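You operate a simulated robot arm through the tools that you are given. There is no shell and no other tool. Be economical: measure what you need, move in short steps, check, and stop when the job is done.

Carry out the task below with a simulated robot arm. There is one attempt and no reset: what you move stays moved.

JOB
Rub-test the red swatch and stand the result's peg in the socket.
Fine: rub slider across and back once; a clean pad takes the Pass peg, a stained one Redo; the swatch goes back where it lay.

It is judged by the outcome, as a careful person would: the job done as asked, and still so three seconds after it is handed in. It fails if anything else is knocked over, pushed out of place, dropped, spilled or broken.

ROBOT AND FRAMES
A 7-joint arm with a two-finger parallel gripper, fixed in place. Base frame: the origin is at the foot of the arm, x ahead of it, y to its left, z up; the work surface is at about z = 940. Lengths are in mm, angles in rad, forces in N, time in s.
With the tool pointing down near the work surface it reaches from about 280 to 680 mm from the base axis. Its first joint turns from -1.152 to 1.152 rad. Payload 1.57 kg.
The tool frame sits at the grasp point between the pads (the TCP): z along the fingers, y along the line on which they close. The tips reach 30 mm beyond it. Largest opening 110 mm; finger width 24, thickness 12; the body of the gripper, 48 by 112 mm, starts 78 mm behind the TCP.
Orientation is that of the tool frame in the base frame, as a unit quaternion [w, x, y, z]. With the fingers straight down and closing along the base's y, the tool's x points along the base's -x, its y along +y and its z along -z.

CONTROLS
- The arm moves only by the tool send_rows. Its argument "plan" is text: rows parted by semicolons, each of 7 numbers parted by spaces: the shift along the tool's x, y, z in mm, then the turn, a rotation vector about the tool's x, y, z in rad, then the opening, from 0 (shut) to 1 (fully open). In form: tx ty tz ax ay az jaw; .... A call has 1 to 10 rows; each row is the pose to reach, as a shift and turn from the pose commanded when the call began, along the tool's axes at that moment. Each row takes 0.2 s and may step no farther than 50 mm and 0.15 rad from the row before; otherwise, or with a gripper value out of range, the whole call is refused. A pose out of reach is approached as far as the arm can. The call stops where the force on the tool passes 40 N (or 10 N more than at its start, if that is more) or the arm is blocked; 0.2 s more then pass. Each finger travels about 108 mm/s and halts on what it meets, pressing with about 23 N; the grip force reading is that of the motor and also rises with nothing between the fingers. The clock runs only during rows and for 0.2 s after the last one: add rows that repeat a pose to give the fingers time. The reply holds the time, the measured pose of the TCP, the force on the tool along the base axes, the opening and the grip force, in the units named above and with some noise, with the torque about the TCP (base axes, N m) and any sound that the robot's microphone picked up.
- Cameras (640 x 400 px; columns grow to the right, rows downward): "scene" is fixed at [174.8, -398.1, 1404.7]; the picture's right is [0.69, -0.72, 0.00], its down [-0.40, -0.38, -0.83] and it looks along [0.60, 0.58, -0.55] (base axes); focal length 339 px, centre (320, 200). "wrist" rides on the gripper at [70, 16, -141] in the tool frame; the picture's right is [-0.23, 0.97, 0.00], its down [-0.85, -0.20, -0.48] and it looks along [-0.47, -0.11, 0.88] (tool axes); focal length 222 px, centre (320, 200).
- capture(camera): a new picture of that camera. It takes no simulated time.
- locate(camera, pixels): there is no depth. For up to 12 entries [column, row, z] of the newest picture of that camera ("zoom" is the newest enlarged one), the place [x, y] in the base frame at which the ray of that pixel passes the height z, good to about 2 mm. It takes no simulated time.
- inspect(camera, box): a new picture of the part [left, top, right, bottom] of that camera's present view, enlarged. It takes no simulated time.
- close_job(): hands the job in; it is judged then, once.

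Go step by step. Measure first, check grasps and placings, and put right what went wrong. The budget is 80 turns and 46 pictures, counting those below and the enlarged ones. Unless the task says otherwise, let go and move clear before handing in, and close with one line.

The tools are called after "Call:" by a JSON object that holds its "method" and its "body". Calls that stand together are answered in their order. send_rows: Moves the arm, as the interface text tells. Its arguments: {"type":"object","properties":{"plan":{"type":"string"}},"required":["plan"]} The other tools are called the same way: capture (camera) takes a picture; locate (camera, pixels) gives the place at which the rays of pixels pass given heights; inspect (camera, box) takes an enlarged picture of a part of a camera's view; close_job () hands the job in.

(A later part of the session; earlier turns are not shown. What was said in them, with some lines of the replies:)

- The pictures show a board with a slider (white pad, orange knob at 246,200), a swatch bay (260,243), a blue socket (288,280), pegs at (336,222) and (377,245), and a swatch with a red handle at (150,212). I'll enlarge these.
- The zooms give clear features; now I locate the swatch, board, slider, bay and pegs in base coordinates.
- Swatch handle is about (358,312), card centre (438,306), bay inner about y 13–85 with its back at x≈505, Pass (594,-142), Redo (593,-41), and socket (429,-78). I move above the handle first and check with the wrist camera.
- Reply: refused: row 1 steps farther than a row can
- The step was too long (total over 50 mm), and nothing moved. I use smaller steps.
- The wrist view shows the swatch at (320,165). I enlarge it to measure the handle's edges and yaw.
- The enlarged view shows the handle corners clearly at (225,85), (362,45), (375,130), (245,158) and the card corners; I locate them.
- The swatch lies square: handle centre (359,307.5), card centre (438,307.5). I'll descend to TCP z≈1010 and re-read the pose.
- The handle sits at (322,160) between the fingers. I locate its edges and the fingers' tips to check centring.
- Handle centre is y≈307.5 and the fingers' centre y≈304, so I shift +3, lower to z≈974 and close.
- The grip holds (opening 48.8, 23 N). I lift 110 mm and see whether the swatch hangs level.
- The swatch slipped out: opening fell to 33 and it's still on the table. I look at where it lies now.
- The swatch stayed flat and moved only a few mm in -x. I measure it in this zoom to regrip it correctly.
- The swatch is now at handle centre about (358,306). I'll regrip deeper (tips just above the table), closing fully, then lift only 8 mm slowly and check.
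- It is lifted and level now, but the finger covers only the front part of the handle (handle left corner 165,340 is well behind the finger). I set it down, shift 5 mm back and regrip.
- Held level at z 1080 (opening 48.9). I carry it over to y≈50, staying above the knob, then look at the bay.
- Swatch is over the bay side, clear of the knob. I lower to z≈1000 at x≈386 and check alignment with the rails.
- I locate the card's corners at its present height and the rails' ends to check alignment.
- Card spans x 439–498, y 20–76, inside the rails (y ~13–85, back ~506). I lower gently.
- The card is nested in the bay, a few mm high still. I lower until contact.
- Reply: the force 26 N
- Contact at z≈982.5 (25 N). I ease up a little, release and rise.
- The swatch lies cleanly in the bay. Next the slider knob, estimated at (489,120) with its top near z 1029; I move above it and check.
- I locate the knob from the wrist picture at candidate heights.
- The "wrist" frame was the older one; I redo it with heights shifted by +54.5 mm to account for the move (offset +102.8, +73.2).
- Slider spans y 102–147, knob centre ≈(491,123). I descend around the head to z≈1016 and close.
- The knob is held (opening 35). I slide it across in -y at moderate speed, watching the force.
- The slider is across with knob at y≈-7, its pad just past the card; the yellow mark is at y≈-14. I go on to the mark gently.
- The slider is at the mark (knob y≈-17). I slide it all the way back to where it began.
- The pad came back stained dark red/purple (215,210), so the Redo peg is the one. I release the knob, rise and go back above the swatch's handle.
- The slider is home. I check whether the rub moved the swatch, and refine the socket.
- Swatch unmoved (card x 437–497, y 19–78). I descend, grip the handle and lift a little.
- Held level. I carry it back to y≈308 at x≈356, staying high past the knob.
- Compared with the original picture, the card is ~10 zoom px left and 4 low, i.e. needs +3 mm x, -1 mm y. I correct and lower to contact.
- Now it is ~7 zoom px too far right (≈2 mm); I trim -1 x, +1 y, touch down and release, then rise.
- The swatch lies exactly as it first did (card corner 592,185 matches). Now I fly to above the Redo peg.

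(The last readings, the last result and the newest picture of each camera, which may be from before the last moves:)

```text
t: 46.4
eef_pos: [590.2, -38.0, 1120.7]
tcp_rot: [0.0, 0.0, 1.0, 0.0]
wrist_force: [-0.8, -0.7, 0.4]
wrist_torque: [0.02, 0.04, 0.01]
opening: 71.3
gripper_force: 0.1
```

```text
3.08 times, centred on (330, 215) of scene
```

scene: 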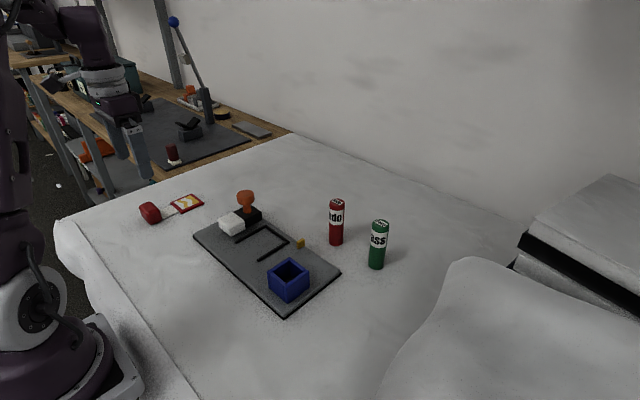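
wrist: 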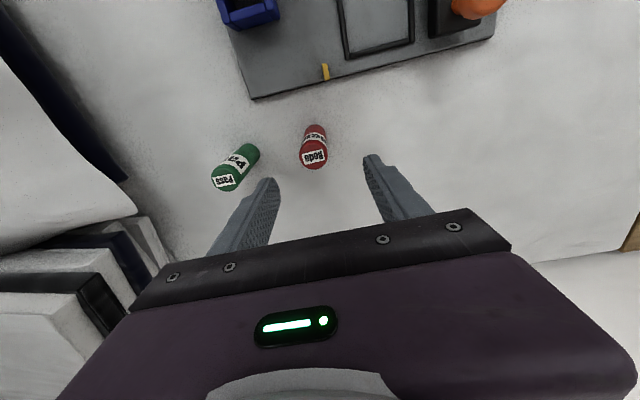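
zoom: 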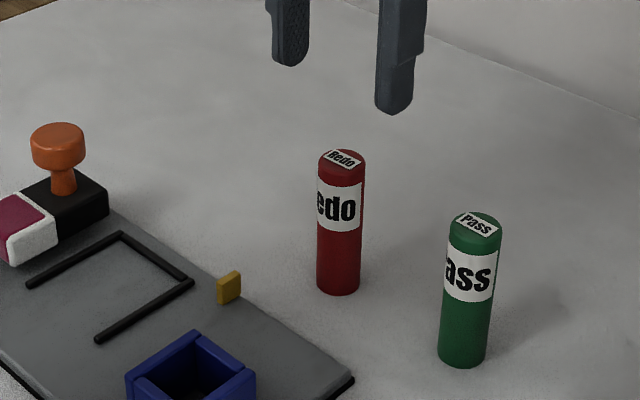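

I locate the Redo peg's top in both views.

Call:
{"method": "locate", "body": {"camera": "wrist", "pixels": [[314, 157, 1035], [314, 157, 1030], [314, 157, 1040], [300, 158, 1035], [328, 155, 1035], [316, 126, 942]]}}

Call:
{"method": "locate", "body": {"camera": "zoom", "pixels": [[342, 161, 1030], [342, 161, 1035], [342, 161, 1040], [318, 285, 942], [360, 285, 942], [338, 294, 940]]}}

```text
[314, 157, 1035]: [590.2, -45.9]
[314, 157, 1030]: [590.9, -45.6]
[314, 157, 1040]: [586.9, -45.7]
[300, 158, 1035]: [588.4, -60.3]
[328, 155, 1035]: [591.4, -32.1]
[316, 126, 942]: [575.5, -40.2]
```

```text
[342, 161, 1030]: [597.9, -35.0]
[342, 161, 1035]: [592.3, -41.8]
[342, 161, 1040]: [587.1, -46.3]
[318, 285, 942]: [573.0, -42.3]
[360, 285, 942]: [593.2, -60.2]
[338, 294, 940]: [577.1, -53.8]
```

Redo's axis is about (588.5,-44.5) with top near z 1038. I shift and descend to TCP z≈1022, then close.

Call:
{"method": "send_rows", "body": {"plan": "1.5 -6.5 0 0 0 0 0.65; 1.5 -6.5 25 0 0 0 0.65; 1.5 -6.5 55 0 0 0 0.65; 1.5 -6.5 80 0 0 0 0.65; 1.5 -6.5 98 0 0 0 0.65; 1.5 -6.5 98 0 0 0 0.5; 1.5 -6.5 98 0 0 0 0.4; 1.5 -6.5 98 0 0 0 0.3; 1.5 -6.5 98 0 0 0 0; 1.5 -6.5 98 0 0 0 0"}}

Call:
{"method": "send_rows", "body": {"plan": "0 0 0 0 0 0 0; 0 0 -4 0 0 0 0; 0 0 -10 0 0 0 0; 0 0 -10 0 0 0 0"}}

Call:
{"method": "inspect", "body": {"camera": "scene", "box": [270, 160, 398, 280]}}

```text
t: 48.6
eef_pos: [589.3, -43.5, 1020.9]
tcp_rot: [0.0, -0.001, 1.0, 0.001]
wrist_force: [-0.6, 0.1, -0.1]
wrist_torque: [0.02, -0.01, -0.01]
opening: 29.1
gripper_force: 22.5
```

```text
t: 49.6
eef_pos: [588.5, -44.8, 1032.1]
tcp_rot: [0.0, 0.0, 1.0, 0.0]
wrist_force: [-0.1, 0.0, -0.6]
wrist_torque: [-0.02, -0.01, -0.02]
opening: 29.0
gripper_force: 22.8
```

```text
3.33 times, centred on (334, 220) of scene
```

zoom: 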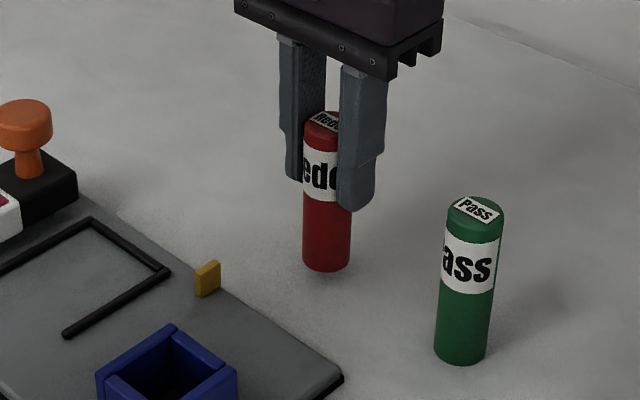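

Held upright (opening 29.0). I lift to base z≈1014 and carry it over the socket at (428,-78.5).

Call:
{"method": "send_rows", "body": {"plan": "0 0 -25 0 0 0 0; 0 0 -55 0 0 0 0; 10 -2 -63 0 0 0 0; 35 -8 -63 0 0 0 0; 65 -14 -63 0 0 0 0; 95 -20 -63 0 0 0 0; 125 -27 -63 0 0 0 0; 150 -32 -63 0 0 0 0; 160.5 -34 -63 0 0 0 0; 160.5 -34 -63 0 0 0 0"}}

Call:
{"method": "inspect", "body": {"camera": "scene", "box": [230, 200, 358, 320]}}

Call:
{"method": "capture", "body": {"camera": "wrist"}}

```text
t: 51.8
eef_pos: [427.3, -78.7, 1095.8]
tcp_rot: [0.0, 0.0, 1.0, 0.0]
wrist_force: [-0.1, -0.1, -0.1]
wrist_torque: [0.04, -0.01, 0.0]
opening: 29.1
gripper_force: 22.4
```

```text
3.33 times, centred on (294, 260) of scene
```

zoom: 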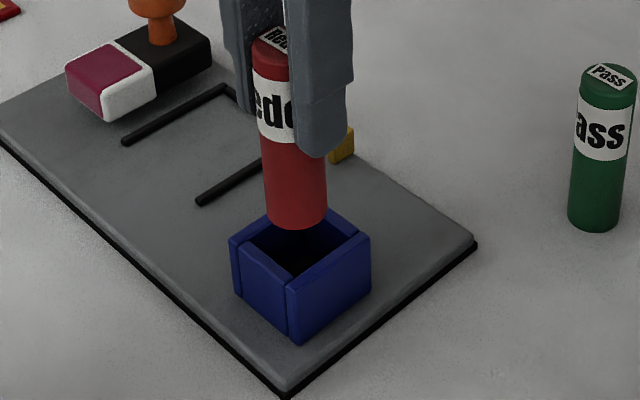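

```text
7 pictures are left
```

wrist: 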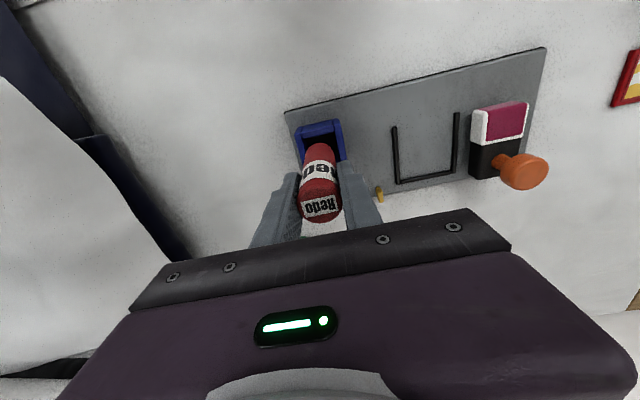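

Peg hangs over the socket; I re-measure the socket rim in this zoom at z 990 and the peg's base.

Call:
{"method": "locate", "body": {"camera": "zoom", "pixels": [[230, 240, 990], [287, 291, 990], [371, 238, 990], [246, 242, 990], [294, 277, 990], [357, 236, 990], [264, 217, 1014], [327, 217, 1014], [298, 229, 1014]]}}

Call:
{"method": "locate", "body": {"camera": "wrist", "pixels": [[295, 130, 990], [337, 120, 990], [304, 137, 990], [335, 130, 990], [300, 160, 990], [345, 158, 990]]}}

```text
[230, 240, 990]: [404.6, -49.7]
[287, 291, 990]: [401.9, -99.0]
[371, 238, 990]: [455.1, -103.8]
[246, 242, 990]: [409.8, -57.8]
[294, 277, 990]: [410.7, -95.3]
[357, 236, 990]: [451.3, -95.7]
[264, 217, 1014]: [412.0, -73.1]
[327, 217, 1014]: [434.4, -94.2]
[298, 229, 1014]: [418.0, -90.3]
```

```text
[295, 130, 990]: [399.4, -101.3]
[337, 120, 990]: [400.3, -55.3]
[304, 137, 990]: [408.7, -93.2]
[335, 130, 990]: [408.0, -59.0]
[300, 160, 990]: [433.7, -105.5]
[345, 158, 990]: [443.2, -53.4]
```

Socket centre comes to (428.5,-77); peg is at (427.3,-79). I shift +1,+2 and lower into the mouth first.

Call:
{"method": "send_rows", "body": {"plan": "-1 2 0 0 0 0 0; -1 2 10 0 0 0 0; -1 2 20 0 0 0 0; -1 2 28 0 0 0 0; -1 2 34 0 0 0 0; -1 2 34 0 0 0 0"}}

Call:
{"method": "inspect", "body": {"camera": "scene", "box": [240, 220, 336, 310]}}

```text
t: 53.2
eef_pos: [429.5, -75.7, 1060.0]
tcp_rot: [0.0, -0.001, 1.0, 0.0]
wrist_force: [0.0, -0.4, -0.2]
wrist_torque: [0.0, 0.01, 0.01]
opening: 29.3
gripper_force: 23.4
```

```text
4.44 times, centred on (288, 265) of scene
```

zoom: 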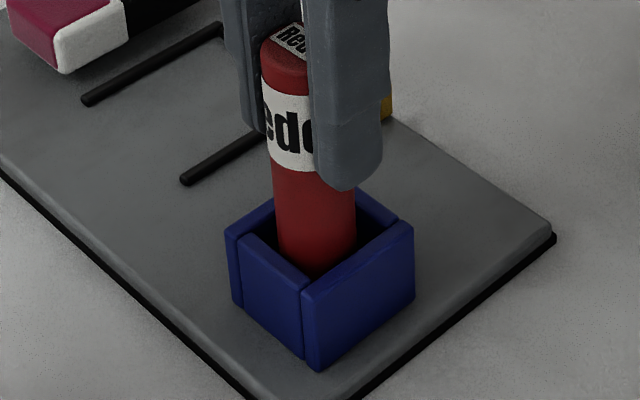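

The peg has entered the mouth freely. I lower on towards the floor in small steps.

Call:
{"method": "send_rows", "body": {"plan": "0 0 6 0 0 0 0; 0 0 12 0 0 0 0; 0 0 17 0 0 0 0; 0 0 20 0 0 0 0; 0 0 22 0 0 0 0; 0 0 24 0 0 0 0; 0 0 25.5 0 0 0 0; 0 0 27 0 0 0 0; 0 0 28 0 0 0 0; 0 0 28 0 0 0 0"}}

```text
t: 55.4
eef_pos: [427.5, -74.4, 1032.2]
tcp_rot: [0.0, 0.0, 1.0, 0.0]
wrist_force: [-0.5, -0.7, 1.8]
wrist_torque: [-0.06, -0.02, 0.02]
opening: 29.4
gripper_force: 23.1
```

Nearly no force at z≈1032; I lower a little further to feel the floor.

Call:
{"method": "send_rows", "body": {"plan": "0 0 0.7 0 0 0 0; 0 0 1.4 0 0 0 0; 0 0 2.1 0 0 0 0; 0 0 2.1 0 0 0 0"}}

Call:
{"method": "inspect", "body": {"camera": "scene", "box": [240, 220, 336, 310]}}

```text
t: 56.4
eef_pos: [428.3, -75.4, 1031.5]
tcp_rot: [0.0, 0.0, 1.0, 0.0]
wrist_force: [2.2, -2.1, 15.0]
wrist_torque: [-0.11, -0.17, 0.03]
opening: 29.2
gripper_force: 22.6
```

```text
4.44 times, centred on (288, 265) of scene
```

zoom: 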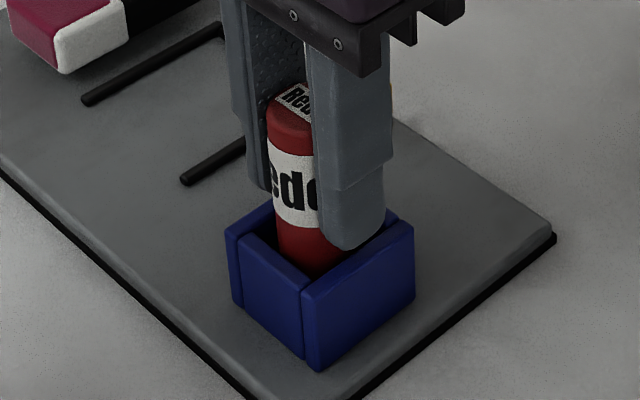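

The peg rests on the floor (15 N) and stands deep in the socket. I ease, release and rise clear.

Call:
{"method": "send_rows", "body": {"plan": "0 0 -1.2 0 0 0 0; 0 0 -1.2 0 0 0 0.35; 0 0 -1.2 0 0 0 0.5; 0 0 -1.2 0 0 0 0.5; 0 0 -20 0 0 0 0.5; 0 0 -50 0 0 0 0.5; 0 0 -90 0 0 0 0.5; 0 0 -130 0 0 0 0.5; 0 0 -150 0 0 0 0.5; 0 0 -150 0 0 0 0.5"}}

Call:
{"method": "capture", "body": {"camera": "scene"}}

Call:
{"method": "inspect", "body": {"camera": "scene", "box": [210, 190, 350, 320]}}

```text
t: 58.6
eef_pos: [429.5, -76.7, 1180.5]
tcp_rot: [0.0, 0.0, 1.0, -0.001]
wrist_force: [1.1, 0.3, 0.0]
wrist_torque: [0.04, 0.02, 0.0]
opening: 55.0
gripper_force: 0.1
```

```text
4 pictures are left
```

scene: 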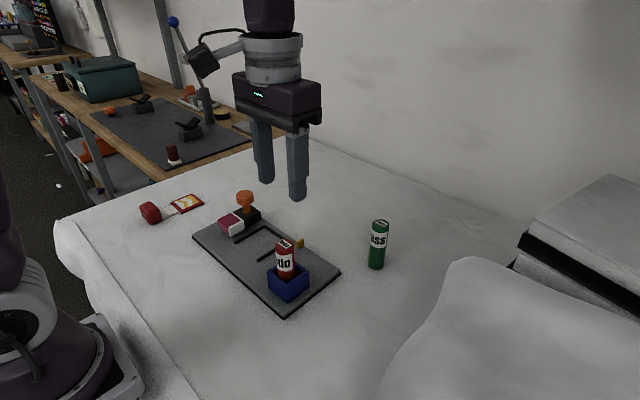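

```text
3.08 times, centred on (280, 255) of scene
```

zoom: 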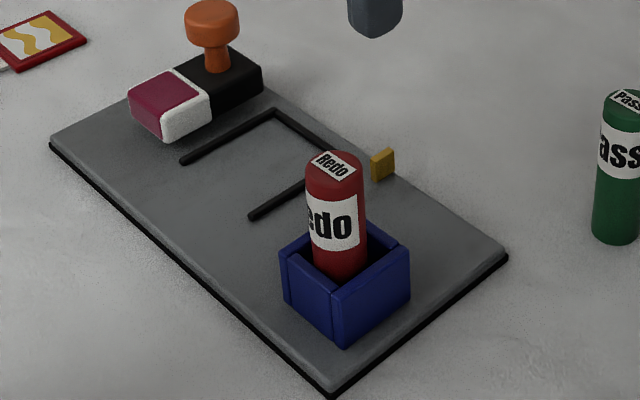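

The Redo peg stands upright in the socket at (285,265), the swatch is back at (175,207), the slider is home, the Pass peg is untouched and the gripper is clear. I hand in.

Call:
{"method": "close_job", "body": {}}

```text
The job is handed in.
```

The rub test left the pad stained, so the Redo peg now stands in the socket; the swatch is back where it lay, within a millimetre or so by the pictures, after slipping from the first grip and shifting a few millimetres before I corrected it.
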